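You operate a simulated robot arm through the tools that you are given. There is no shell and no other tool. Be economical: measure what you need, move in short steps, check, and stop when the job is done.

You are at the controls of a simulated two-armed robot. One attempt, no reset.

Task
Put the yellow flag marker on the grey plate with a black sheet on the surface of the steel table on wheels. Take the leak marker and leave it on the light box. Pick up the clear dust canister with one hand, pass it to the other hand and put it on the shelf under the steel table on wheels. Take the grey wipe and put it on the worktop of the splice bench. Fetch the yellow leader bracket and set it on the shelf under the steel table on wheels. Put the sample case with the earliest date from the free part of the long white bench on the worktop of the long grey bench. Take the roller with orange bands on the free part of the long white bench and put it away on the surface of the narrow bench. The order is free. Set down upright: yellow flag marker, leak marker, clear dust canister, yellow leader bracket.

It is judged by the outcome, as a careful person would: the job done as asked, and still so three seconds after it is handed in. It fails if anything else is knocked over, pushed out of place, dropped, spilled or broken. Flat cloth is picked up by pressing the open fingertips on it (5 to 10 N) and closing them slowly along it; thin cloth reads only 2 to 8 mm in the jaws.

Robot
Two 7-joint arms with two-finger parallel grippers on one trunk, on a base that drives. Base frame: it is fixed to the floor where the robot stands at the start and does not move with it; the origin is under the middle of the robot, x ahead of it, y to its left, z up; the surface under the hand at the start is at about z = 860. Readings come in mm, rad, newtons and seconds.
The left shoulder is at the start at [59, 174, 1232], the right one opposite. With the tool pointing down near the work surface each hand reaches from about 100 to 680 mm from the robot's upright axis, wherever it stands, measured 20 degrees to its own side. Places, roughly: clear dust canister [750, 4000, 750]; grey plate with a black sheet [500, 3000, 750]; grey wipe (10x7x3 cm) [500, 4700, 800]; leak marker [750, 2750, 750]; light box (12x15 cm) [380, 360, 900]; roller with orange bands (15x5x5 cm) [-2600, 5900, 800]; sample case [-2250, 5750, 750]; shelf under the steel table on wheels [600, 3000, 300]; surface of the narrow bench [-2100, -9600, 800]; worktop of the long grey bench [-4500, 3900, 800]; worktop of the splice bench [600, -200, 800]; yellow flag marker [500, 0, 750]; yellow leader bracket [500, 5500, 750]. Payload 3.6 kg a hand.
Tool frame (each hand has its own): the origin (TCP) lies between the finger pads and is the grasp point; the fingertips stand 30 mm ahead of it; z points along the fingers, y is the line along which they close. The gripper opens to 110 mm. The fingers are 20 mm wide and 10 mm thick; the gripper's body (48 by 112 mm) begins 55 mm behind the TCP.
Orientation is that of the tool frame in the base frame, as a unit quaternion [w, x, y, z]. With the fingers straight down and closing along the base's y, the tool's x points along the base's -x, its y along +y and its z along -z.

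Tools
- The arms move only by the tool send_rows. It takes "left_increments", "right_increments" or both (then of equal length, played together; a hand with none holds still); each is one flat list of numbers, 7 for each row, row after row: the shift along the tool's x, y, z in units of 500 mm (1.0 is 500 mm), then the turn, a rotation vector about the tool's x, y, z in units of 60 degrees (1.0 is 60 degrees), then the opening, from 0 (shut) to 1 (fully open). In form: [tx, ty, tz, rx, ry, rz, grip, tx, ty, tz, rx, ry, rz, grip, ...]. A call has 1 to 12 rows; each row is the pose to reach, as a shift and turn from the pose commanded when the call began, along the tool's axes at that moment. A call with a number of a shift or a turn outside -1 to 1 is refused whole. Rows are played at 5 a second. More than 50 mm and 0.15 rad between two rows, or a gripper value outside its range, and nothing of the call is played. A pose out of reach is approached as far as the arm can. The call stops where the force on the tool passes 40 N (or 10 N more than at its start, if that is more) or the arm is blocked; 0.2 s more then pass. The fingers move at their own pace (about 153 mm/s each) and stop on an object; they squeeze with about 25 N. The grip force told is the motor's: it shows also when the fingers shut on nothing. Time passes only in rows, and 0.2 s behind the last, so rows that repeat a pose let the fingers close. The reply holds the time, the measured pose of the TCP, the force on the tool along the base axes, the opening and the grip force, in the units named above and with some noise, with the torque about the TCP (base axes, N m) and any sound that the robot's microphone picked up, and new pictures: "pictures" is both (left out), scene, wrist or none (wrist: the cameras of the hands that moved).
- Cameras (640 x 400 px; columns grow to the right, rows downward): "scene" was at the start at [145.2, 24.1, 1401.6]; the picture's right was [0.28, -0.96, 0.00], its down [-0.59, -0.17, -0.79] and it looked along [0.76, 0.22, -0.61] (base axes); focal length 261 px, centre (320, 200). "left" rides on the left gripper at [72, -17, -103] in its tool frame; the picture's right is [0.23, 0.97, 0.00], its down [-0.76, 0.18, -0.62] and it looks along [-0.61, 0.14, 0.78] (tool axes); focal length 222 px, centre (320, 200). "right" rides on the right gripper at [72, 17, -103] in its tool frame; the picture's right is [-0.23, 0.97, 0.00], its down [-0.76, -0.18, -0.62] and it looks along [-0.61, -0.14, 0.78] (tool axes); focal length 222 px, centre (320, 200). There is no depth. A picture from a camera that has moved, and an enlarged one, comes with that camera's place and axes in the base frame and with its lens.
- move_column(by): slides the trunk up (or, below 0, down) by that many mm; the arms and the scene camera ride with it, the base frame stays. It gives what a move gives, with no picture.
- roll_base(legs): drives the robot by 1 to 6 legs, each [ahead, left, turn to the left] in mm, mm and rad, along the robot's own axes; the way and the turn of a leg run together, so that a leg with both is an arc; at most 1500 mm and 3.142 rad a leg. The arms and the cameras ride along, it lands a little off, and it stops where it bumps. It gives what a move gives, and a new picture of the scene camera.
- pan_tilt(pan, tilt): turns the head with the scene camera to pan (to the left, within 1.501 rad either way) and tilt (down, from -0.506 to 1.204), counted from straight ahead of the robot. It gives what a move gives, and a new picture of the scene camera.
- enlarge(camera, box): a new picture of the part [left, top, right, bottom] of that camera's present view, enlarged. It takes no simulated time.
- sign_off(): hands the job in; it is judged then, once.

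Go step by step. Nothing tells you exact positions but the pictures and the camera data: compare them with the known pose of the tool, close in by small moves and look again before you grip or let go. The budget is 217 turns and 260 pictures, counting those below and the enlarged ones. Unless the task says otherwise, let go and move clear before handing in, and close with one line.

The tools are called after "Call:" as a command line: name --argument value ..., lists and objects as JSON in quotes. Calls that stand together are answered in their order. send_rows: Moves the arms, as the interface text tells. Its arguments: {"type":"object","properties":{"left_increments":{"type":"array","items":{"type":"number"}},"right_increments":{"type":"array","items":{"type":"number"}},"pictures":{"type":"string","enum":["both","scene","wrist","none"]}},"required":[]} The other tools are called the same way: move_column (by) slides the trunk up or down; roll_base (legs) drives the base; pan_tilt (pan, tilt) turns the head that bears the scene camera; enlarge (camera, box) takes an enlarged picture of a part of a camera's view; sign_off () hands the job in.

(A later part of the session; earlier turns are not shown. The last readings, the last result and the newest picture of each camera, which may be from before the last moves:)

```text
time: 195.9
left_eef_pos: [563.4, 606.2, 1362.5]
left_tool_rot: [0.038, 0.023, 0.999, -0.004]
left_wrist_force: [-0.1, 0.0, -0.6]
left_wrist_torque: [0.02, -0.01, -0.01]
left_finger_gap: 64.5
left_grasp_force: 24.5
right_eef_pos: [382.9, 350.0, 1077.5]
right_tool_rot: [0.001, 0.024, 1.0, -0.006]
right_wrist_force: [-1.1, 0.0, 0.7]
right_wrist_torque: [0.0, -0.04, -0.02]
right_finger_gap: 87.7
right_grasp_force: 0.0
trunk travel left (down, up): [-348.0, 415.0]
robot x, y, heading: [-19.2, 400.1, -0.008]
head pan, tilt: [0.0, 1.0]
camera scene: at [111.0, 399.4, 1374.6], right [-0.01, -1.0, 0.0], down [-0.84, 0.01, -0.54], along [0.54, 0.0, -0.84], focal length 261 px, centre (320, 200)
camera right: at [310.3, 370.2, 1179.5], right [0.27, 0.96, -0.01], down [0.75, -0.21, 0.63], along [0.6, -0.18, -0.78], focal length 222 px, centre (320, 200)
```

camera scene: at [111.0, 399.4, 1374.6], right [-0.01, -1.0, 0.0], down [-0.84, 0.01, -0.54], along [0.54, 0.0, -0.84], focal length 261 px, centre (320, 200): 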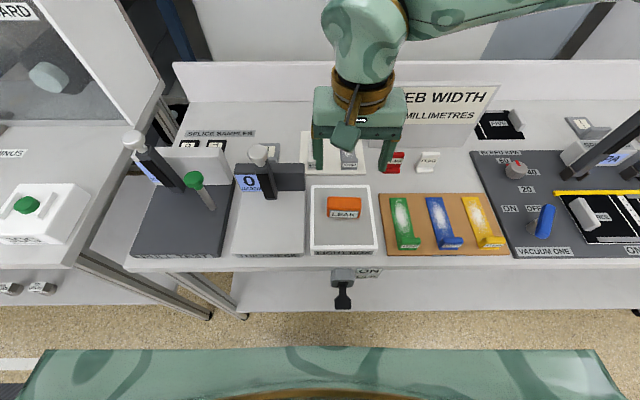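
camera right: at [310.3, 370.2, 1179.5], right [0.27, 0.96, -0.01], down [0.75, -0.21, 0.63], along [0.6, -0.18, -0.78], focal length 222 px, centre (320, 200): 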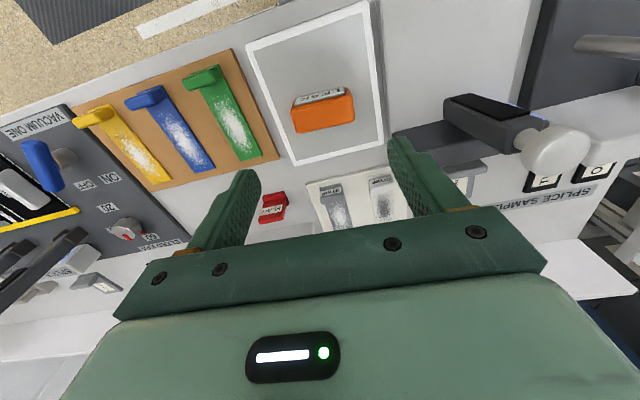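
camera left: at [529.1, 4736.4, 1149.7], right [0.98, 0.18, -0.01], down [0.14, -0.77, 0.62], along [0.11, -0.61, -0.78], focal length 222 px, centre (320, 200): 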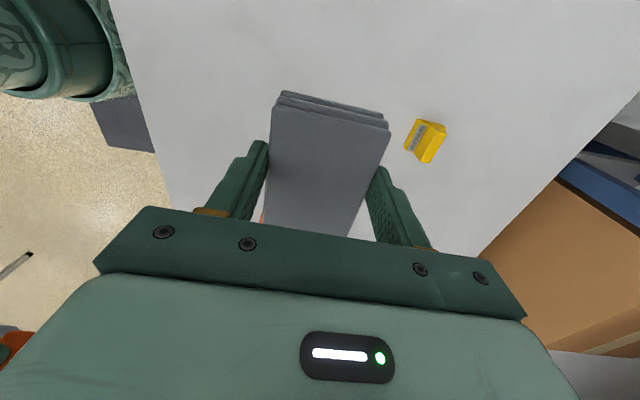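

The leak marker stands on the light box. Next, the wipe goes to the free spot where the yellow flag used to be (~[537, 50]). Raising the right hand and shifting right.

Call:
send_rows --right_increments '[0.06, -0.05, -0.06, 0, 0, 0, 1, 0.12, -0.1, -0.12, 0, 0, 0, 1, 0.18, -0.15, -0.18, 0, 0, 0, 1, 0.24, -0.2, -0.22, 0, 0, 0, 1]' --left_increments '[0, 0, 0, 0, 0.02, 0, 0.1, 0, 0, 0, 0, 0.04, -0.02, 0.1, 0, 0, 0, 0, 0.06, -0.04, 0.1, 0, 0, 0, 0, 0.074, -0.044, 0.1]' --pictures "none"

Call:
roll_base --legs '[[-60, -520, 0.01]]'

```text
time: 196.9
left_eef_pos: [562.1, 610.6, 1364.0]
left_tool_rot: [0.036, 0.012, 0.999, -0.007]
left_wrist_force: [-0.2, 0.0, 0.1]
left_wrist_torque: [0.05, -0.02, -0.03]
left_finger_gap: 64.7
left_grasp_force: 24.5
left hand out of reach, approached as far as the arm can: row 3, 4
right_eef_pos: [257.0, 255.8, 1190.6]
right_tool_rot: [0.002, 0.024, 1.0, -0.006]
right_wrist_force: [0.3, -0.6, -0.2]
right_wrist_torque: [0.01, -0.04, -0.03]
right_finger_gap: 109.8
right_grasp_force: 0.0
trunk travel left (down, up): [-348.0, 415.0]
robot x, y, heading: [-22.0, 403.4, -0.007]
head pan, tilt: [0.0, 1.0]
```

```text
time: 200.0
left_eef_pos: [497.6, 79.2, 1364.9]
left_tool_rot: [0.036, 0.006, 0.999, -0.007]
left_wrist_force: [0.7, -0.2, -1.1]
left_wrist_torque: [0.01, 0.02, 0.0]
left_finger_gap: 65.1
left_grasp_force: 24.7
right_eef_pos: [197.2, -277.0, 1190.1]
right_tool_rot: [0.002, 0.02, 1.0, -0.005]
right_wrist_force: [0.3, -0.1, 0.6]
right_wrist_torque: [0.05, -0.01, 0.03]
right_finger_gap: 110.2
right_grasp_force: 0.0
trunk travel left (down, up): [-348.0, 415.0]
robot x, y, heading: [-82.7, -134.9, 0.002]
head pan, tilt: [0.0, 1.0]
camera scene: at [48.8, -136.3, 1374.5], right [0.0, -1.0, 0.0], down [-0.84, 0.0, -0.54], along [0.54, 0.0, -0.84], focal length 261 px, centre (320, 200)
```

scene: 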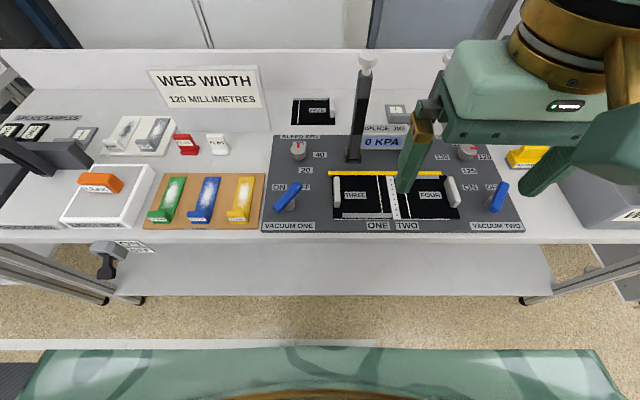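

Call:
send_rows --left_increments '[0, 0, 0.08, 0, 0.01, 0, 0.1, 0, -0.01, 0.16, 0, 0.02, 0, 0.1, 0, -0.02, 0.24, 0, 0.03, 0, 0.1, 0, -0.03, 0.32, 0, 0.04, 0, 0.1, 0.02, -0.04, 0.4, 0, 0.05, 0, 0.1, 0.04, -0.05, 0.48, 0, 0.06, 0, 0.1, 0.06, -0.06, 0.56, 0, 0.07, 0, 0.1, 0.06, -0.06, 0.62, 0, 0.07, 0, 0.1]'

```text
time: 201.8
left_eef_pos: [571.5, 38.4, 1069.0]
left_tool_rot: [0.001, 0.007, 1.0, -0.006]
left_wrist_force: [-0.2, 0.6, 18.8]
left_wrist_torque: [0.24, -0.84, 0.04]
left_finger_gap: 65.5
left_grasp_force: 25.1
left hand out of reach, approached as far as the arm can: row 1, 2, 3, 4, 5, 6, 7, 8
right_eef_pos: [195.9, -276.6, 1191.1]
right_tool_rot: [0.002, 0.019, 1.0, -0.006]
right_wrist_force: [0.7, -0.6, 0.1]
right_wrist_torque: [0.01, 0.01, 0.02]
right_finger_gap: 110.2
right_grasp_force: 0.0
trunk travel left (down, up): [-348.0, 415.0]
robot x, y, heading: [-84.6, -134.4, -0.001]
head pan, tilt: [0.0, 1.0]
camera scene: at [46.3, -136.4, 1375.2], right [0.0, -1.0, 0.0], down [-0.84, 0.0, -0.54], along [0.54, 0.0, -0.84], focal length 261 px, centre (320, 200)
camera left: at [497.2, 20.9, 1172.8], right [-0.21, 0.98, -0.01], down [0.76, 0.18, 0.62], along [0.61, 0.12, -0.78], focal length 222 px, centre (320, 200)
```

scene: 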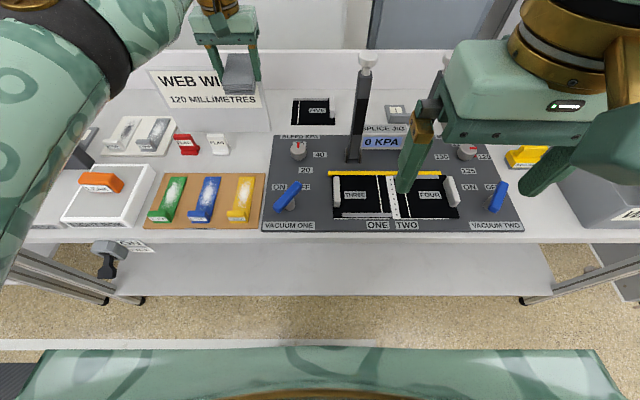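
left: 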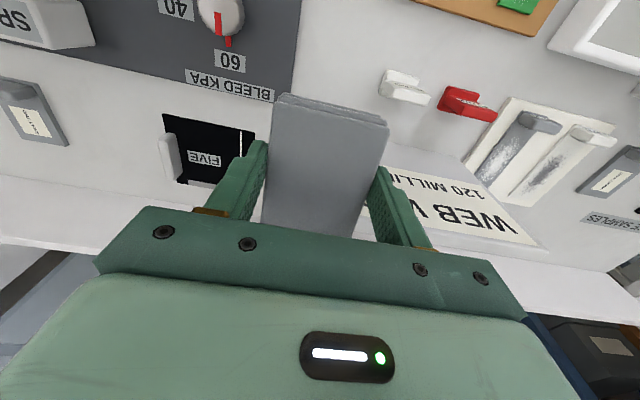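

The wipe touched the top of the WEB WIDTH sign. Lifting straight off and backing away before descending.

Call:
send_rows --left_increments '[0, 0, -0.06, 0, 0, 0, 0.1, 0, 0, -0.12, 0, 0, 0, 0.1]' --pictures "none"

Call:
roll_base --legs '[[-110, 0, 0]]'

Call:
enlarge --camera "scene" --box '[100, 40, 340, 220]'

```text
time: 202.4
left_eef_pos: [567.6, 36.1, 1122.7]
left_tool_rot: [-0.001, 0.007, 1.0, -0.007]
left_wrist_force: [0.4, 0.4, 0.2]
left_wrist_torque: [-0.01, 0.01, -0.02]
left_finger_gap: 65.0
left_grasp_force: 24.5
left hand out of reach, approached as far as the arm can: row 2
right_eef_pos: [196.3, -277.0, 1190.7]
right_tool_rot: [0.002, 0.019, 1.0, -0.005]
right_wrist_force: [0.1, -0.5, -0.3]
right_wrist_torque: [0.04, 0.02, 0.01]
right_finger_gap: 110.0
right_grasp_force: 0.1
trunk travel left (down, up): [-348.0, 415.0]
robot x, y, heading: [-83.7, -135.7, 0.008]
head pan, tilt: [0.0, 1.0]
```

```text
time: 203.6
left_eef_pos: [454.5, 38.2, 1123.0]
left_tool_rot: [-0.001, 0.006, 1.0, -0.008]
left_wrist_force: [-0.7, -0.8, -0.3]
left_wrist_torque: [0.02, 0.03, -0.02]
left_finger_gap: 64.6
left_grasp_force: 25.0
right_eef_pos: [85.0, -276.3, 1190.8]
right_tool_rot: [0.001, 0.019, 1.0, -0.005]
right_wrist_force: [-0.6, -0.6, 0.1]
right_wrist_torque: [-0.04, -0.02, 0.01]
right_finger_gap: 109.9
right_grasp_force: 0.1
trunk travel left (down, up): [-348.0, 415.0]
robot x, y, heading: [-193.2, -137.5, 0.004]
head pan, tilt: [0.0, 1.0]
camera scene: at [-64.2, -135.9, 1374.6], right [0.0, -1.0, 0.0], down [-0.84, 0.0, -0.54], along [0.54, 0.0, -0.84], focal length 261 px, centre (320, 200)
```

scene: 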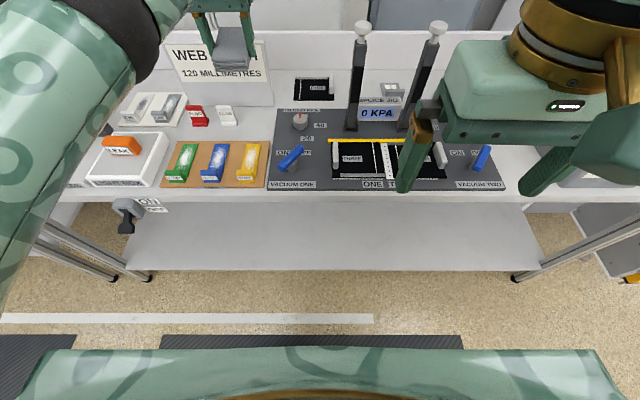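

```text
2.22 times, centred on (220, 130) of scene
camera zoom: at [-64.2, -135.9, 1374.6], right [0.0, -1.0, 0.0], down [-0.84, 0.0, -0.54], along [0.54, 0.0, -0.84], focal length 580 px, centre (542, 356)
```

zoom: 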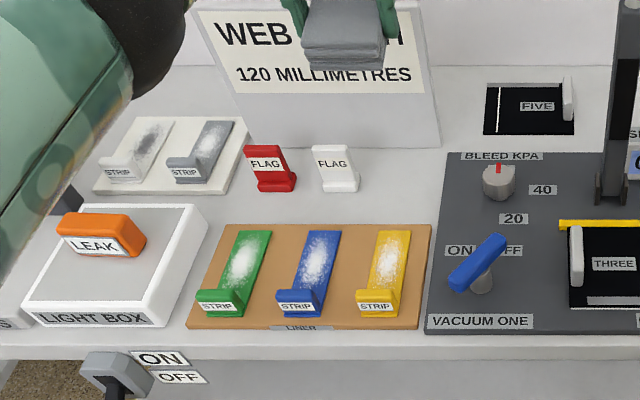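

The sign is unmoved. Continuing down in front of it.

Call:
send_rows --left_increments '[0, 0, 0.08, 0, 0, 0, 0.1, 0, 0, 0.16, 0, 0, 0, 0.1, 0, 0, 0.24, 0, 0, 0, 0.1, 0, 0, 0.3, 0, 0, 0, 0.1, 0, 0, 0.33, 0, 0, 0, 0.1]'

```text
time: 204.8
left_eef_pos: [454.3, 35.0, 955.1]
left_tool_rot: [-0.002, 0.006, 1.0, -0.007]
left_wrist_force: [-0.2, 1.1, -0.5]
left_wrist_torque: [-0.02, 0.04, -0.04]
left_finger_gap: 64.6
left_grasp_force: 24.8
right_eef_pos: [85.5, -276.4, 1191.0]
right_tool_rot: [0.0, 0.02, 1.0, -0.005]
right_wrist_force: [0.1, 0.3, 0.8]
right_wrist_torque: [-0.03, 0.01, 0.0]
right_finger_gap: 109.9
right_grasp_force: 0.0
trunk travel left (down, up): [-348.0, 415.0]
robot x, y, heading: [-193.0, -136.6, 0.005]
head pan, tilt: [0.0, 1.0]
camera scene: at [-63.0, -135.7, 1374.5], right [0.0, -1.0, 0.0], down [-0.84, 0.0, -0.54], along [0.54, 0.0, -0.84], focal length 261 px, centre (320, 200)
camera left: at [381.2, 20.4, 1059.0], right [-0.21, 0.98, -0.01], down [0.77, 0.18, 0.62], along [0.61, 0.12, -0.79], focal length 222 px, centre (320, 200)
```

scene: 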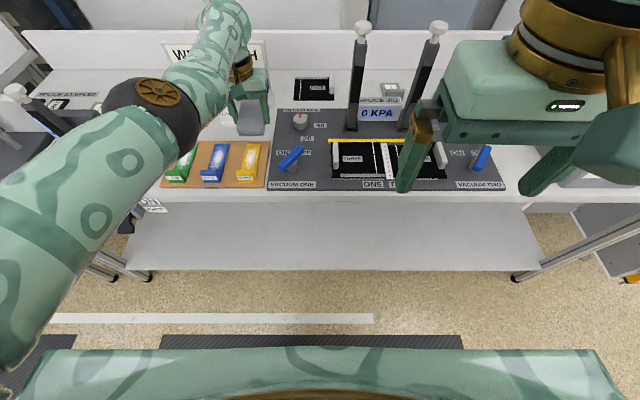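
left: 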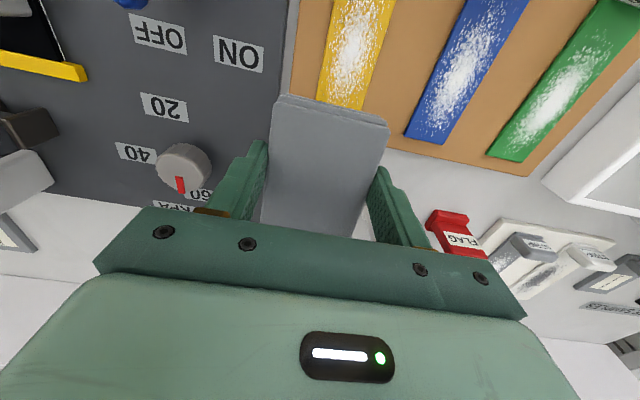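

Call:
roll_base --legs '[[73, 12, -0.004]]'

Call:
send_rows --left_increments '[0, 0, 0.03, 0, 0, 0, 0.1, 0, 0, 0.06, 0, 0, 0, 0.1]' --pictures "wrist"

```text
time: 205.9
left_eef_pos: [528.6, 43.5, 954.5]
left_tool_rot: [-0.002, 0.009, 1.0, -0.007]
left_wrist_force: [0.3, 0.4, -0.1]
left_wrist_torque: [-0.03, 0.06, -0.02]
left_finger_gap: 64.6
left_grasp_force: 25.0
right_eef_pos: [157.6, -266.5, 1190.4]
right_tool_rot: [0.0, 0.022, 1.0, -0.005]
right_wrist_force: [0.2, -0.9, -0.8]
right_wrist_torque: [0.02, 0.02, -0.02]
right_finger_gap: 110.1
right_grasp_force: 0.0
trunk travel left (down, up): [-348.0, 415.0]
robot x, y, heading: [-124.5, -122.5, -0.005]
head pan, tilt: [0.0, 1.0]
camera scene: at [10.6, -124.6, 1374.2], right [0.0, -1.0, 0.0], down [-0.84, 0.0, -0.54], along [0.54, 0.0, -0.84], focal length 261 px, centre (320, 200)
```

scene: 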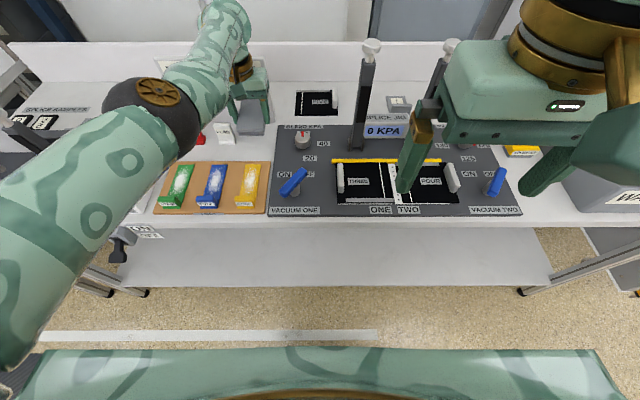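

```text
time: 206.5
left_eef_pos: [523.3, 45.4, 924.6]
left_tool_rot: [-0.001, 0.007, 1.0, -0.007]
left_wrist_force: [-0.3, 0.2, -0.7]
left_wrist_torque: [-0.02, 0.01, 0.01]
left_finger_gap: 64.5
left_grasp_force: 25.4
left hand out of reach, approached as far as the arm can: row 2
right_eef_pos: [158.5, -266.7, 1189.9]
right_tool_rot: [0.001, 0.022, 1.0, -0.005]
right_wrist_force: [0.1, -0.5, 0.1]
right_wrist_torque: [0.01, -0.01, 0.01]
right_finger_gap: 110.3
right_grasp_force: 0.1
trunk travel left (down, up): [-348.0, 415.0]
robot x, y, heading: [-124.2, -122.6, -0.003]
head pan, tilt: [0.0, 1.0]
camera left: at [449.9, 30.0, 1028.5], right [-0.21, 0.98, -0.01], down [0.77, 0.17, 0.62], along [0.61, 0.12, -0.78], focal length 222 px, centre (320, 200)
```

left: 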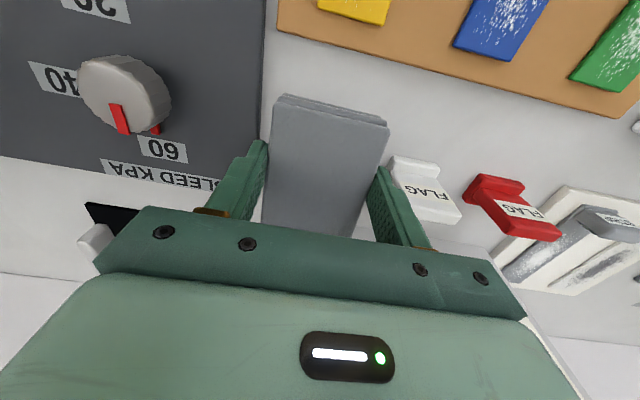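

Call:
send_rows --left_increments '[-0.01, -0.012, 0.02, 0, 0, 0, 0.1, -0.01, -0.012, 0.036, 0, 0, 0, 0.1, -0.01, -0.012, 0.044, 0, 0, 0, 0.1, -0.01, -0.012, 0.05, 0, 0, 0, 0.1]' --pictures "wrist"

```text
time: 207.5
left_eef_pos: [518.1, 41.8, 906.7]
left_tool_rot: [-0.001, 0.009, 1.0, -0.007]
left_wrist_force: [0.1, 0.9, -0.2]
left_wrist_torque: [0.01, -0.01, 0.01]
left_finger_gap: 64.8
left_grasp_force: 24.5
left hand out of reach, approached as far as the arm can: row 1, 2, 3, 4
right_eef_pos: [156.4, -266.1, 1191.5]
right_tool_rot: [0.001, 0.022, 1.0, -0.005]
right_wrist_force: [0.1, 0.2, -0.3]
right_wrist_torque: [-0.01, 0.01, 0.0]
right_finger_gap: 110.0
right_grasp_force: 0.1
trunk travel left (down, up): [-348.0, 415.0]
robot x, y, heading: [-123.3, -123.5, 0.0]
head pan, tilt: [0.0, 1.0]
camera left: at [444.4, 27.4, 1009.9], right [-0.21, 0.98, -0.01], down [0.77, 0.17, 0.62], along [0.61, 0.12, -0.79], focal length 222 px, centre (320, 200)
```

left: 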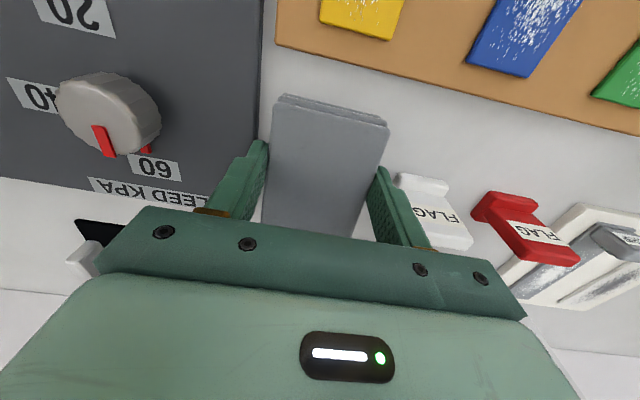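

Call:
send_rows --left_increments '[-0.006, 0, 0.006, 0, 0, 0, 0.1, -0.008, 0, 0.012, 0, 0, 0, 0.1, -0.01, 0, 0.018, 0, 0, 0, 0.1]' --pictures "none"

```text
time: 208.3
left_eef_pos: [514.0, 45.5, 898.0]
left_tool_rot: [-0.001, 0.009, 1.0, -0.007]
left_wrist_force: [-0.2, -0.6, -0.3]
left_wrist_torque: [-0.01, -0.01, 0.02]
left_finger_gap: 65.2
left_grasp_force: 25.4
left hand out of reach, approached as far as the arm can: row 1, 2, 3
right_eef_pos: [157.7, -266.1, 1190.5]
right_tool_rot: [0.001, 0.022, 1.0, -0.005]
right_wrist_force: [-0.1, 0.3, -0.6]
right_wrist_torque: [0.02, -0.01, 0.03]
right_finger_gap: 109.9
right_grasp_force: 0.1
trunk travel left (down, up): [-348.0, 415.0]
robot x, y, heading: [-121.3, -123.6, -0.002]
head pan, tilt: [0.0, 1.0]
```

Call:
send_rows --left_increments '[-0.004, -0.006, 0.006, 0, 0, 0, 0.1, -0.006, -0.006, 0.012, 0, 0, 0, 0.1, -0.008, -0.006, 0.018, 0, 0, 0, 0.1]' --pictures "wrist"

```text
time: 209.1
left_eef_pos: [515.4, 43.3, 892.6]
left_tool_rot: [0.0, 0.008, 1.0, -0.007]
left_wrist_force: [0.7, -0.7, 2.9]
left_wrist_torque: [0.08, 0.11, -0.06]
left_finger_gap: 64.8
left_grasp_force: 25.1
left hand out of reach, approached as far as the arm can: row 2, 3
right_eef_pos: [156.4, -266.1, 1190.7]
right_tool_rot: [0.002, 0.022, 1.0, -0.006]
right_wrist_force: [0.0, 0.4, -0.6]
right_wrist_torque: [-0.01, 0.02, 0.03]
right_finger_gap: 110.0
right_grasp_force: 0.0
trunk travel left (down, up): [-348.0, 415.0]
robot x, y, heading: [-124.4, -126.3, 0.001]
head pan, tilt: [0.0, 1.0]
camera left: at [441.4, 27.9, 995.4], right [-0.21, 0.98, -0.01], down [0.77, 0.17, 0.62], along [0.61, 0.12, -0.78], focal length 222 px, centre (320, 200)
```

left: 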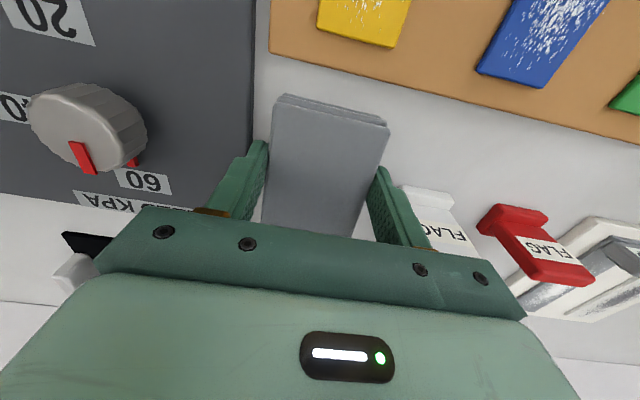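

Light contact. Opening just enough and lifting straight up.

Call:
send_rows --left_increments '[0, -0.004, 0.002, 0, 0, 0, 0.1, 0, -0.004, 0.002, 0, 0, 0, 0.66, 0, -0.004, 0.002, 0, 0, 0, 0.66, 0, -0.004, -0.05, 0, 0, 0, 0.66, 0, -0.004, -0.12, 0, 0, 0, 0.66]'

```text
time: 210.3
left_eef_pos: [513.0, 40.1, 952.7]
left_tool_rot: [0.0, 0.009, 1.0, -0.007]
left_wrist_force: [-0.7, -0.4, 0.3]
left_wrist_torque: [0.02, -0.03, 0.02]
left_finger_gap: 72.5
left_grasp_force: 0.1
right_eef_pos: [156.2, -266.5, 1192.2]
right_tool_rot: [0.001, 0.021, 1.0, -0.005]
right_wrist_force: [-0.3, 0.8, -0.3]
right_wrist_torque: [-0.02, 0.02, -0.02]
right_finger_gap: 109.8
right_grasp_force: 0.1
trunk travel left (down, up): [-348.0, 415.0]
robot x, y, heading: [-124.5, -122.7, -0.007]
head pan, tilt: [0.0, 1.0]
camera scene: at [8.2, -124.6, 1374.5], right [0.0, -1.0, 0.0], down [-0.84, 0.0, -0.54], along [0.54, 0.0, -0.84], focal length 261 px, centre (320, 200)
camera left: at [439.9, 25.9, 1056.4], right [-0.21, 0.98, -0.01], down [0.77, 0.17, 0.62], along [0.61, 0.12, -0.79], focal length 222 px, centre (320, 200)
```

scene: 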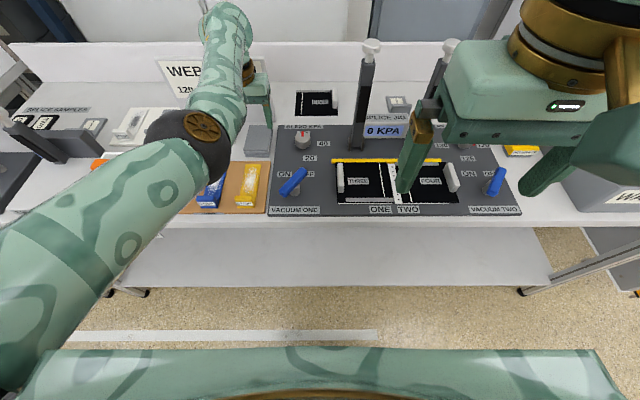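
left: 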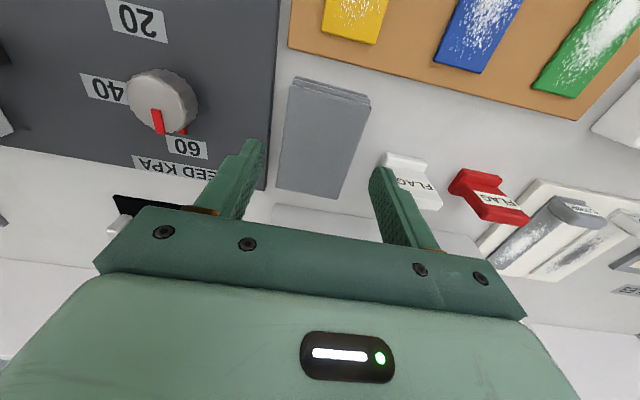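

The wipe lies on the worktop. Now lifting and trying to retract the left arm, then driving to the far benches.

Call:
send_rows --left_increments '[0.02, 0, -0.08, 0, 0, 0, 0.66, 0.06, 0.02, -0.16, 0, 0, 0, 0.66, 0.12, 0.04, -0.22, 0, 0, 0, 0.8, 0.19, 0.07, -0.27, 0, 0, 0, 1, 0.26, 0.12, -0.31, 0, 0, 0, 1, 0.33, 0.18, -0.35, 0, 0, 0, 1, 0.38, 0.25, -0.38, 0, 0, 0, 1, 0.42, 0.32, -0.4, 0, 0, 0, 1]' --pictures "none"

```text
refused: row 6 steps farther than a row can; nothing moved
```

Call:
send_rows --left_increments '[0.02, 0, -0.08, 0, 0, 0, 0.66, 0.06, 0.02, -0.15, 0, 0, 0, 0.66, 0.12, 0.04, -0.21, 0, 0, 0, 0.8, 0.18, 0.07, -0.26, 0, 0, 0, 1, 0.24, 0.11, -0.3, 0, 0, 0, 1, 0.3, 0.15, -0.34, 0, 0, 0, 1, 0.36, 0.2, -0.37, 0, 0, 0, 1, 0.41, 0.26, -0.39, 0, 0, 0, 1]' --pictures "none"

```text
time: 212.1
left_eef_pos: [347.3, 243.8, 1149.6]
left_tool_rot: [0.0, 0.009, 1.0, -0.008]
left_wrist_force: [0.9, -0.7, 0.3]
left_wrist_torque: [0.0, -0.06, -0.02]
left_finger_gap: 110.3
left_grasp_force: 0.0
left hand out of reach, approached as far as the arm can: row 3, 4, 5, 6, 7, 8
right_eef_pos: [155.6, -265.9, 1190.5]
right_tool_rot: [0.001, 0.022, 1.0, -0.005]
right_wrist_force: [-1.0, -0.3, -0.9]
right_wrist_torque: [-0.01, -0.01, -0.04]
right_finger_gap: 110.2
right_grasp_force: 0.1
trunk travel left (down, up): [-348.0, 415.0]
robot x, y, heading: [-121.5, -120.9, 0.001]
head pan, tilt: [0.0, 1.0]
```

Now to the long white bench at about [-2400, 5800]. Backing off, turning to face +y and driving up the aisle.

Call:
roll_base --legs '[[-800, 0, 0], [0, 0, 1.57], [1500, 0, 0], [1300, 0, 0]]'

Call:
pan_tilt --pan 0.4 --tilt 0.25

```text
time: 233.2
left_eef_pos: [-1279.6, 3132.4, 1148.8]
left_tool_rot: [-0.005, 0.707, -0.707, 0.004]
left_wrist_force: [0.5, 0.6, 0.1]
left_wrist_torque: [0.0, 0.01, 0.01]
left_finger_gap: 110.1
left_grasp_force: 0.0
right_eef_pos: [-766.5, 2949.6, 1190.6]
right_tool_rot: [0.005, -0.698, 0.716, -0.003]
right_wrist_force: [0.0, 0.4, 0.9]
right_wrist_torque: [-0.04, 0.03, 0.0]
right_finger_gap: 110.1
right_grasp_force: 0.0
trunk travel left (down, up): [-348.0, 415.0]
robot x, y, heading: [-901.7, 2666.9, 1.588]
head pan, tilt: [0.0, 1.0]
camera scene: at [-904.5, 2796.5, 1374.5], right [1.0, 0.02, 0.0], down [0.01, -0.84, -0.54], along [-0.01, 0.54, -0.84], focal length 261 px, centre (320, 200)
```

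scene: 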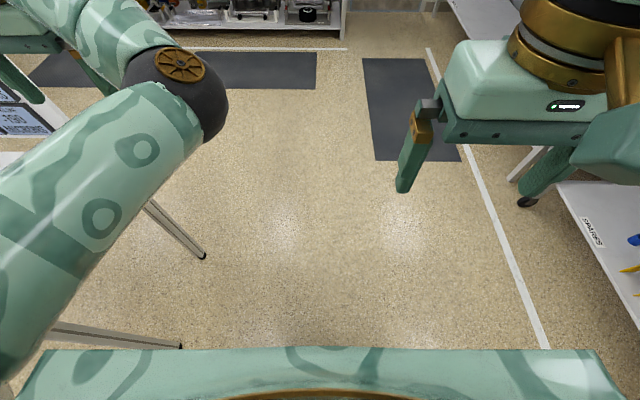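

```text
time: 234.3
left_eef_pos: [-1279.9, 3131.9, 1149.6]
left_tool_rot: [-0.005, 0.708, -0.707, 0.005]
left_wrist_force: [0.9, 0.0, 1.0]
left_wrist_torque: [0.02, 0.01, 0.0]
left_finger_gap: 110.2
left_grasp_force: 0.0
right_eef_pos: [-765.5, 2948.1, 1190.8]
right_tool_rot: [0.004, -0.698, 0.717, -0.003]
right_wrist_force: [0.2, -0.5, -0.4]
right_wrist_torque: [0.0, 0.02, -0.02]
right_finger_gap: 110.3
right_grasp_force: 0.1
trunk travel left (down, up): [-348.0, 415.0]
robot x, y, heading: [-901.9, 2663.9, 1.584]
head pan, tilt: [0.4, 0.25]
camera scene: at [-941.1, 2812.1, 1438.6], right [0.92, 0.4, 0.0], down [0.1, -0.23, -0.97], along [-0.39, 0.89, -0.25], focal length 261 px, centre (320, 200)
```

scene: 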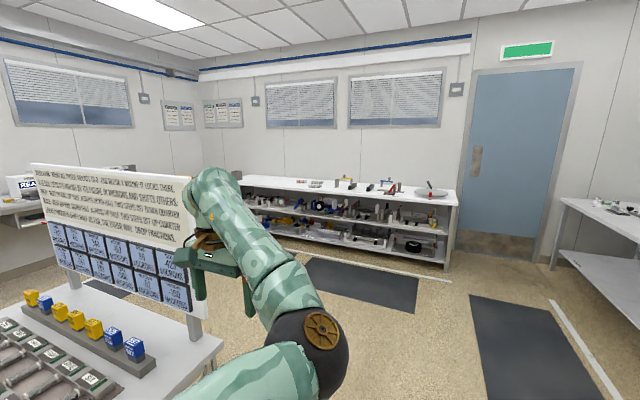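

The long white bench is the shelf unit on the far wall. Driving up and across to it.

Call:
roll_base --legs '[[1500, -100, -0.015], [700, 0, 0], [0, 1400, 0]]'

Call:
pan_tilt --pan 0.0 --tilt 0.55

```text
refused: leg 1 is longer than a leg can be; nothing moved
```

```text
time: 235.2
left_eef_pos: [-1279.1, 3132.2, 1149.8]
left_tool_rot: [-0.005, 0.708, -0.707, 0.006]
left_wrist_force: [0.1, 0.3, -0.9]
left_wrist_torque: [0.01, 0.02, 0.03]
left_finger_gap: 110.0
left_grasp_force: 0.0
right_eef_pos: [-765.4, 2947.7, 1190.6]
right_tool_rot: [0.004, -0.698, 0.716, -0.003]
right_wrist_force: [0.3, 0.7, -0.2]
right_wrist_torque: [-0.01, 0.03, 0.01]
right_finger_gap: 109.9
right_grasp_force: 0.0
trunk travel left (down, up): [-348.0, 415.0]
robot x, y, heading: [-901.0, 2665.6, 1.588]
head pan, tilt: [0.0, 0.55]
camera scene: at [-904.9, 2816.4, 1411.1], right [1.0, 0.02, 0.0], down [0.01, -0.52, -0.85], along [-0.01, 0.85, -0.52], focal length 261 px, centre (320, 200)
```

scene: 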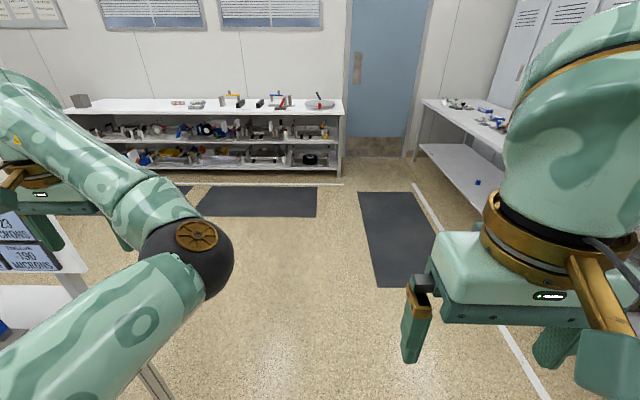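

Call:
roll_base --legs '[[0, -120, -0.015], [1480, 0, 0], [720, 0, 0], [0, 1350, 0]]'

```text
time: 253.0
left_eef_pos: [-2570.9, 5235.8, 1149.7]
left_tool_rot: [-0.005, 0.725, -0.688, 0.005]
left_wrist_force: [-0.2, 0.9, -1.1]
left_wrist_torque: [0.01, 0.0, -0.03]
left_finger_gap: 110.1
left_grasp_force: 0.1
right_eef_pos: [-2049.6, 5077.7, 1190.8]
right_tool_rot: [-0.004, 0.717, -0.698, 0.003]
right_wrist_force: [-0.2, 0.4, -0.1]
right_wrist_torque: [-0.03, 0.0, 0.01]
right_finger_gap: 110.2
right_grasp_force: 0.1
trunk travel left (down, up): [-348.0, 415.0]
robot x, y, heading: [-2173.0, 4788.2, 1.637]
head pan, tilt: [0.0, 0.55]
camera scene: at [-2181.2, 4939.5, 1411.0], right [1.0, 0.07, 0.0], down [0.04, -0.52, -0.85], along [-0.06, 0.85, -0.52], focal length 261 px, centre (320, 200)
```

scene: 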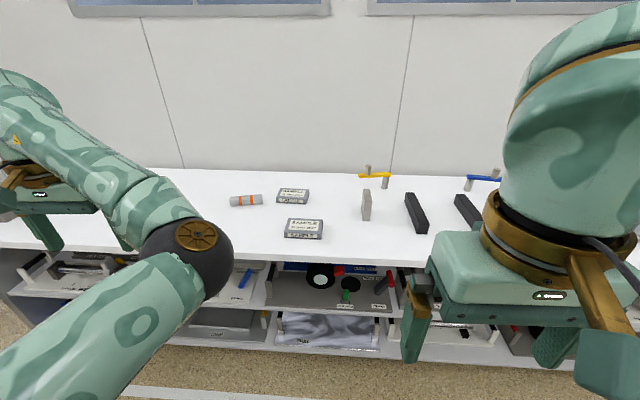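

Two sample cases and a roller with orange bands are on the free part. Reading the dates.

Call:
enlarge --camera "scene" --box '[220, 180, 340, 245]'

Call:
enlarge --camera "scene" --box '[270, 180, 330, 212]'

Call:
enlarge --camera "scene" --box '[275, 210, 335, 245]'

```text
5.33 times, centred on (280, 212) of scene
camera zoom: at [-2181.2, 4939.5, 1411.0], right [1.0, 0.07, 0.0], down [0.04, -0.52, -0.85], along [-0.06, 0.85, -0.52], focal length 1391 px, centre (533, 133)
```

zoom: 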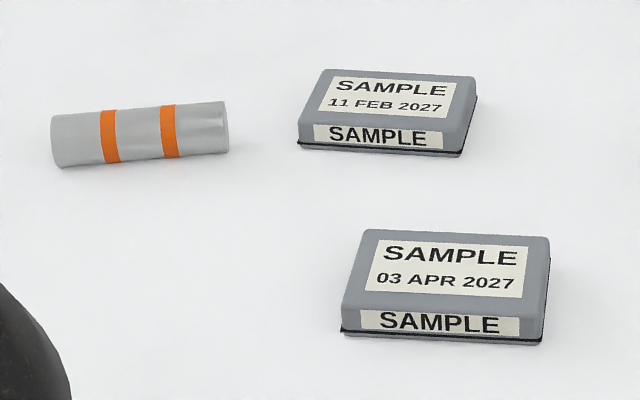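

```text
10.67 times, centred on (300, 196) of scene
camera zoom: at [-2181.2, 4939.5, 1411.0], right [1.0, 0.07, 0.0], down [0.04, -0.52, -0.85], along [-0.06, 0.85, -0.52], focal length 2782 px, centre (533, 243)
```

zoom: 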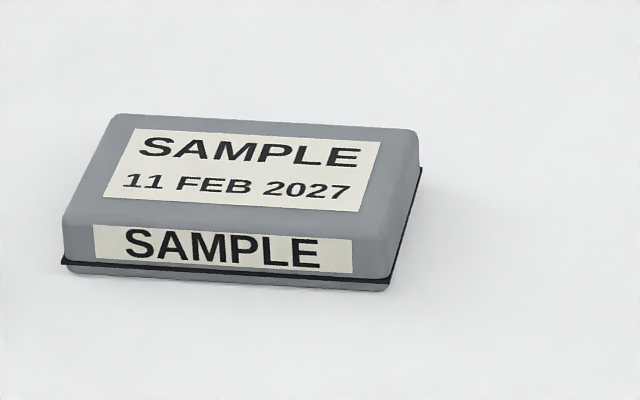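

```text
10.67 times, centred on (305, 228) of scene
camera zoom: at [-2181.2, 4939.5, 1411.0], right [1.0, 0.07, 0.0], down [0.04, -0.52, -0.85], along [-0.06, 0.85, -0.52], focal length 2782 px, centre (480, -93)
```

zoom: 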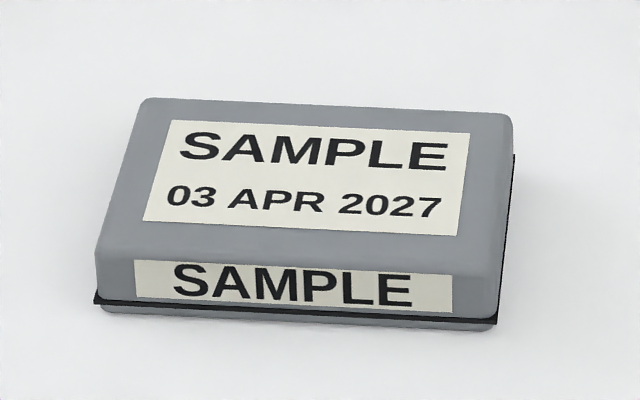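

Earliest date so far is 11 FEB 2027 (rear case). I'll move closer, centred between the roller and that case, and check the rest of the bench for other cases.

Call:
roll_base --legs '[[555, 270, -0.066]]'

Call:
pan_tilt --pan 0.8 --tilt 0.55

Call:
pan_tilt --pan 0.0 --tilt 0.8

```text
time: 256.4
left_eef_pos: [-2844.8, 5784.2, 1149.7]
left_tool_rot: [0.004, -0.705, 0.709, -0.007]
left_wrist_force: [-0.9, 0.0, 0.4]
left_wrist_torque: [0.01, 0.0, -0.02]
left_finger_gap: 110.0
left_grasp_force: 0.0
right_eef_pos: [-2332.8, 5597.8, 1190.7]
right_tool_rot: [0.005, -0.696, 0.718, -0.004]
right_wrist_force: [-0.6, 0.4, -0.4]
right_wrist_torque: [0.0, 0.02, -0.01]
right_finger_gap: 109.8
right_grasp_force: 0.0
trunk travel left (down, up): [-348.0, 415.0]
robot x, y, heading: [-2474.4, 5314.6, 1.58]
head pan, tilt: [0.0, 0.55]
camera scene: at [-2472.5, 5466.6, 1411.0], right [1.0, 0.01, 0.0], down [0.01, -0.52, -0.85], along [-0.01, 0.85, -0.52], focal length 261 px, centre (320, 200)
```

scene: 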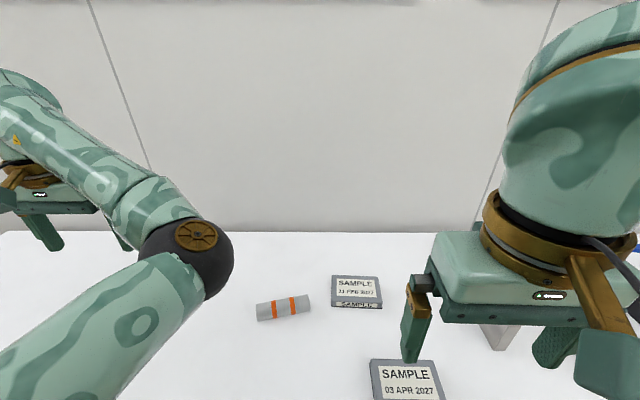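

```text
time: 257.6
left_eef_pos: [-2844.5, 5783.7, 1149.3]
left_tool_rot: [0.005, -0.706, 0.709, -0.005]
left_wrist_force: [0.1, 0.0, 0.4]
left_wrist_torque: [0.02, -0.02, -0.02]
left_finger_gap: 110.2
left_grasp_force: 0.1
right_eef_pos: [-2334.0, 5596.8, 1190.7]
right_tool_rot: [0.004, -0.696, 0.718, -0.003]
right_wrist_force: [-0.2, 0.0, 0.8]
right_wrist_torque: [-0.03, 0.01, 0.01]
right_finger_gap: 110.2
right_grasp_force: 0.1
trunk travel left (down, up): [-348.0, 415.0]
robot x, y, heading: [-2471.2, 5316.9, 1.576]
head pan, tilt: [0.799, 0.55]
camera scene: at [-2536.3, 5438.3, 1411.0], right [0.69, 0.72, 0.0], down [0.38, -0.36, -0.85], along [-0.62, 0.59, -0.52], focal length 261 px, centre (320, 200)
```

scene: 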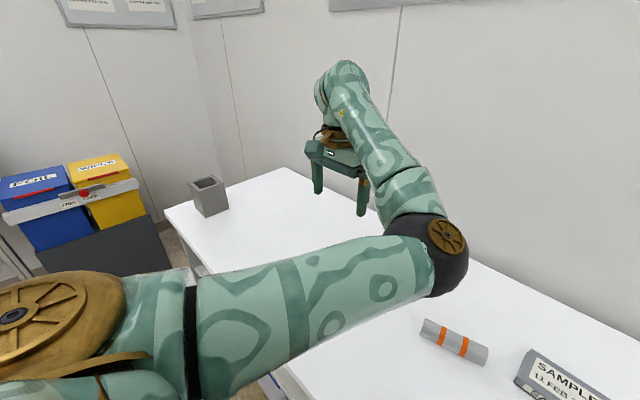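

```text
time: 258.7
left_eef_pos: [-2845.2, 5784.1, 1148.9]
left_tool_rot: [0.005, -0.706, 0.709, -0.005]
left_wrist_force: [0.7, 0.1, 0.2]
left_wrist_torque: [-0.02, -0.01, -0.03]
left_finger_gap: 110.1
left_grasp_force: 0.0
right_eef_pos: [-2332.8, 5597.1, 1191.1]
right_tool_rot: [0.004, -0.696, 0.718, -0.003]
right_wrist_force: [0.5, 0.4, -0.7]
right_wrist_torque: [0.02, -0.02, -0.03]
right_finger_gap: 110.2
right_grasp_force: 0.1
trunk travel left (down, up): [-348.0, 415.0]
robot x, y, heading: [-2473.1, 5314.9, 1.581]
head pan, tilt: [0.0, 0.799]
camera scene: at [-2472.3, 5456.9, 1389.7], right [1.0, 0.01, 0.0], down [0.01, -0.72, -0.7], along [-0.01, 0.7, -0.72], focal length 261 px, centre (320, 200)
```

scene: 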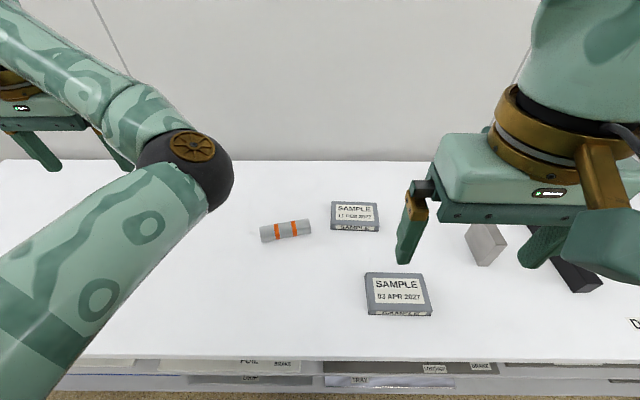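

Only two cases here; 11 FEB 2027 is the earliest: centre about [-2380, 5965], top z ≈ 813. Roller at about [-2578, 5911]. Moving up and swinging the right hand over the case with a 90° yaw.

Call:
roll_base --legs '[[65, 0, -0.009]]'

Call:
send_rows --right_increments '[-0.06, 0.01, 0.03, 0, 0, -0.1, 1, -0.12, 0.02, 0.06, 0, 0, -0.2, 1, -0.18, 0.03, 0.09, 0, 0, -0.3, 1, -0.24, 0.04, 0.13, 0, 0, -0.4, 1, -0.3, 0.05, 0.17, 0, 0, -0.5, 1, -0.36, 0.06, 0.21, 0, 0, -0.6, 1, -0.42, 0.07, 0.25, 0, 0, -0.7, 1, -0.48, 0.08, 0.3, 0, 0, -0.8, 1, -0.54, 0.09, 0.35, 0, 0, -0.9, 1, -0.58, 0.094, 0.4, 0, 0, -1.0, 1]' --pictures "none"

Call:
send_rows --right_increments '[0, 0, 0, 0, 0, -0.13, 1, 0, 0, 0.03, 0, 0, -0.26, 1, 0, 0, 0.06, 0, 0, -0.39, 1, 0, 0, 0.08, 0, 0, -0.5, 1]'

```text
time: 259.7
left_eef_pos: [-2842.0, 5852.4, 1148.7]
left_tool_rot: [0.004, -0.703, 0.711, -0.005]
left_wrist_force: [-0.9, 0.7, 0.0]
left_wrist_torque: [0.0, 0.0, -0.02]
left_finger_gap: 110.0
left_grasp_force: 0.1
right_eef_pos: [-2331.5, 5661.9, 1188.6]
right_tool_rot: [0.004, -0.693, 0.721, -0.003]
right_wrist_force: [0.2, 0.8, 0.2]
right_wrist_torque: [-0.05, 0.02, -0.01]
right_finger_gap: 110.1
right_grasp_force: 0.1
trunk travel left (down, up): [-348.0, 415.0]
robot x, y, heading: [-2473.1, 5379.4, 1.573]
head pan, tilt: [0.0, 0.799]
camera scene: at [-2471.7, 5523.9, 1389.3], right [1.0, 0.0, 0.0], down [0.0, -0.72, -0.7], along [0.0, 0.7, -0.72], focal length 261 px, centre (320, 200)
```

scene: 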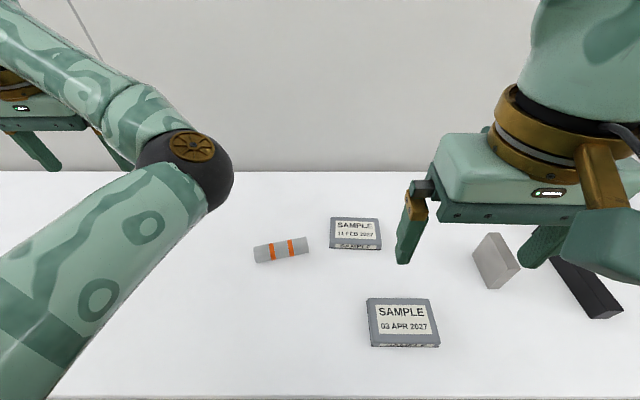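

```text
time: 261.9
left_eef_pos: [-2842.2, 5849.0, 1149.4]
left_tool_rot: [0.006, -0.703, 0.711, -0.004]
left_wrist_force: [0.8, 0.6, -0.3]
left_wrist_torque: [0.03, -0.01, 0.01]
left_finger_gap: 109.9
left_grasp_force: 0.0
right_eef_pos: [-2348.5, 5809.1, 1086.6]
right_tool_rot: [-0.053, 0.915, -0.4, 0.013]
right_wrist_force: [-0.4, -0.9, -0.1]
right_wrist_torque: [0.05, -0.05, 0.02]
right_finger_gap: 110.1
right_grasp_force: 0.1
right hand out of reach, approached as far as the arm can: row 7, 8, 9, 10
trunk travel left (down, up): [-348.0, 415.0]
robot x, y, heading: [-2469.5, 5383.0, 1.577]
head pan, tilt: [0.0, 0.799]
```

```text
time: 262.9
left_eef_pos: [-2838.7, 5851.3, 1150.6]
left_tool_rot: [0.003, -0.702, 0.712, -0.004]
left_wrist_force: [0.7, -0.4, -0.6]
left_wrist_torque: [-0.01, 0.08, -0.03]
left_finger_gap: 109.9
left_grasp_force: 0.1
right_eef_pos: [-2393.2, 5757.6, 1082.2]
right_tool_rot: [-0.065, 0.964, -0.258, 0.021]
right_wrist_force: [0.5, 0.4, -0.7]
right_wrist_torque: [-0.03, 0.04, -0.02]
right_finger_gap: 110.0
right_grasp_force: 0.1
right hand out of reach, approached as far as the arm can: row 1, 2, 3, 4
trunk travel left (down, up): [-348.0, 415.0]
robot x, y, heading: [-2474.0, 5382.0, 1.576]
head pan, tilt: [0.0, 0.799]
camera scene: at [-2467.1, 5522.0, 1389.5], right [1.0, 0.0, 0.0], down [0.0, -0.72, -0.7], along [0.0, 0.7, -0.72], focal length 261 px, centre (320, 200)
camera right: at [-2346.6, 5694.6, 1182.5], right [-0.68, -0.72, -0.14], down [-0.62, 0.46, 0.64], along [-0.4, 0.52, -0.76], focal length 222 px, centre (320, 200)
```

scene: 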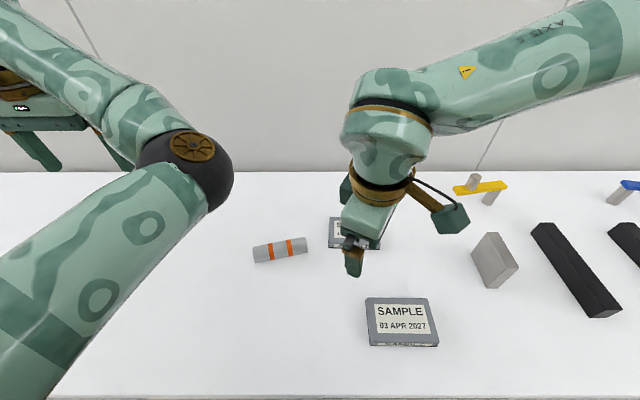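
right: 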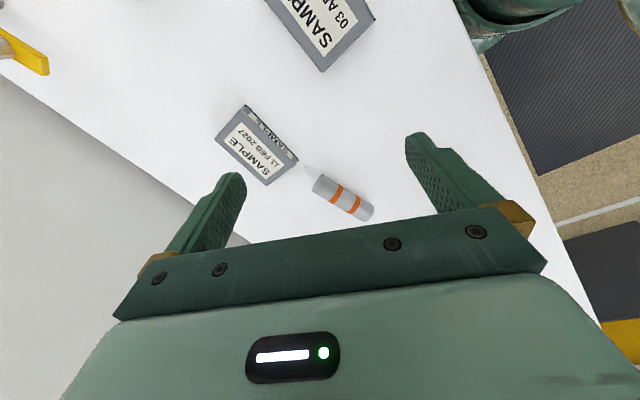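

The right wrist won't turn that way further. I'll unwind and turn it the other way (clockwise), as worked for the left hand.

Call:
send_rows --right_increments '[0, 0, 0, 0, 0, 0.1, 1, 0, 0, 0, 0, 0, 0.2, 1, 0, 0, 0, 0, 0, 0.3, 1, 0, 0, 0, 0, 0, 0.4, 1, 0, 0, 0, 0, 0, 0.5, 1, 0, 0, 0, 0, 0, 0.6, 1, 0, 0, 0, 0, 0, 0.7, 1, 0, 0, 0, 0, 0, 0.8, 1, 0, 0, 0, 0, 0, 0.9, 1, 0, 0, 0, 0, 0, 1.0, 1]' --pictures "none"

```text
time: 265.1
left_eef_pos: [-2841.9, 5852.0, 1148.5]
left_tool_rot: [0.005, -0.703, 0.711, -0.005]
left_wrist_force: [0.0, 0.5, 0.1]
left_wrist_torque: [0.02, 0.0, 0.02]
left_finger_gap: 110.0
left_grasp_force: 0.1
right_eef_pos: [-2397.5, 5759.6, 1080.4]
right_tool_rot: [0.069, -0.705, 0.706, 0.014]
right_wrist_force: [-0.1, -0.5, -0.3]
right_wrist_torque: [-0.01, -0.02, 0.0]
right_finger_gap: 109.9
right_grasp_force: 0.0
trunk travel left (down, up): [-348.0, 415.0]
robot x, y, heading: [-2473.3, 5376.3, 1.574]
head pan, tilt: [0.0, 0.799]
```

Call:
send_rows --right_increments '[0, 0, 0, -0.04, 0.06, 0, 1, 0, 0, 0, -0.0745, 0.112, 0, 1]' --pictures "none"

Call:
send_rows --right_increments '[0, 0, 0, 0, 0, 0.1, 1, 0, 0, 0, 0, 0, 0.2, 1, 0, 0, 0, 0, 0, 0.3, 1, 0, 0, 0, 0, 0, 0.4, 1, 0, 0, 0, 0, 0, 0.5, 1, 0, 0, 0, 0, 0, 0.6, 1, 0, 0, 0, 0, 0, 0.7, 1, 0, 0, 0, 0, 0, 0.8, 1, 0, 0, 0, 0, 0, 0.9, 1]' --pictures "none"

```text
time: 265.7
left_eef_pos: [-2841.2, 5851.3, 1148.7]
left_tool_rot: [0.005, -0.703, 0.711, -0.005]
left_wrist_force: [0.4, 0.0, -0.4]
left_wrist_torque: [-0.02, 0.0, 0.03]
left_finger_gap: 110.0
left_grasp_force: 0.1
right_eef_pos: [-2397.3, 5758.5, 1080.6]
right_tool_rot: [0.0, 0.708, -0.706, 0.0]
right_wrist_force: [0.4, -0.4, 0.9]
right_wrist_torque: [0.0, -0.01, 0.0]
right_finger_gap: 110.4
right_grasp_force: 0.0
trunk travel left (down, up): [-348.0, 415.0]
robot x, y, heading: [-2473.7, 5376.9, 1.571]
head pan, tilt: [0.0, 0.799]
```

```text
time: 267.7
left_eef_pos: [-2843.8, 5850.9, 1149.4]
left_tool_rot: [0.004, -0.703, 0.711, -0.005]
left_wrist_force: [0.1, 0.5, 0.0]
left_wrist_torque: [0.0, 0.0, -0.04]
left_finger_gap: 110.2
left_grasp_force: 0.1
right_eef_pos: [-2397.5, 5758.9, 1082.1]
right_tool_rot: [0.0, -0.308, 0.951, 0.0]
right_wrist_force: [-0.1, 1.1, 0.8]
right_wrist_torque: [-0.01, 0.01, 0.02]
right_finger_gap: 109.9
right_grasp_force: 0.1
trunk travel left (down, up): [-348.0, 415.0]
robot x, y, heading: [-2470.9, 5381.6, 1.573]
head pan, tilt: [0.0, 0.799]
```

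Call:
send_rows --right_increments '[-0.045, 0.052, 0.05, 0, 0, 0.1, 1, -0.09, 0.105, 0.1, 0, 0, 0.2, 1, -0.135, 0.157, 0.15, 0, 0, 0.3, 1, -0.18, 0.21, 0.2, 0, 0, 0.4, 1, -0.225, 0.262, 0.25, 0, 0, 0.5, 1, -0.269, 0.314, 0.304, 0, 0, 0.6, 1]'

```text
time: 269.1
left_eef_pos: [-2843.5, 5852.0, 1148.7]
left_tool_rot: [0.005, -0.703, 0.711, -0.005]
left_wrist_force: [0.2, -0.3, -0.3]
left_wrist_torque: [-0.02, 0.0, -0.03]
left_finger_gap: 109.9
left_grasp_force: 0.1
right_eef_pos: [-2380.8, 5963.9, 930.4]
right_tool_rot: [0.0, -0.001, 1.0, 0.0]
right_wrist_force: [0.6, 0.1, -0.2]
right_wrist_torque: [-0.03, 0.0, 0.0]
right_finger_gap: 110.1
right_grasp_force: 0.0
trunk travel left (down, up): [-348.0, 415.0]
robot x, y, heading: [-2474.3, 5381.9, 1.576]
head pan, tilt: [0.0, 0.799]
camera scene: at [-2472.1, 5522.4, 1389.5], right [1.0, 0.0, 0.0], down [0.0, -0.72, -0.7], along [0.0, 0.7, -0.72], focal length 261 px, centre (320, 200)
camera right: at [-2452.8, 5980.9, 1033.8], right [0.23, 0.97, 0.0], down [0.76, -0.18, 0.62], along [0.61, -0.14, -0.78], focal length 222 px, centre (320, 200)
```

scene: 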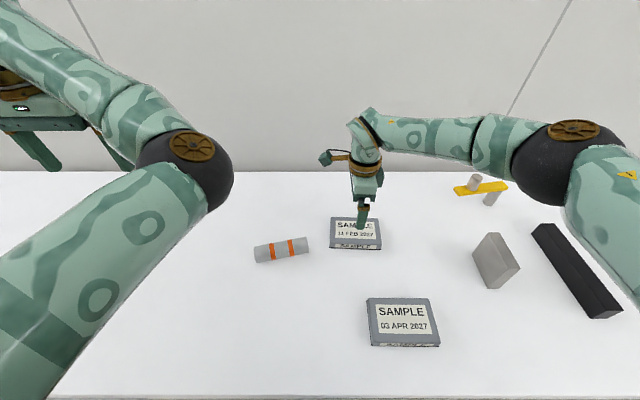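
right: 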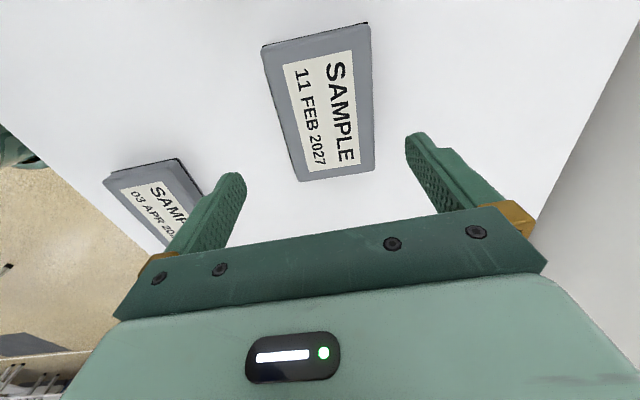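

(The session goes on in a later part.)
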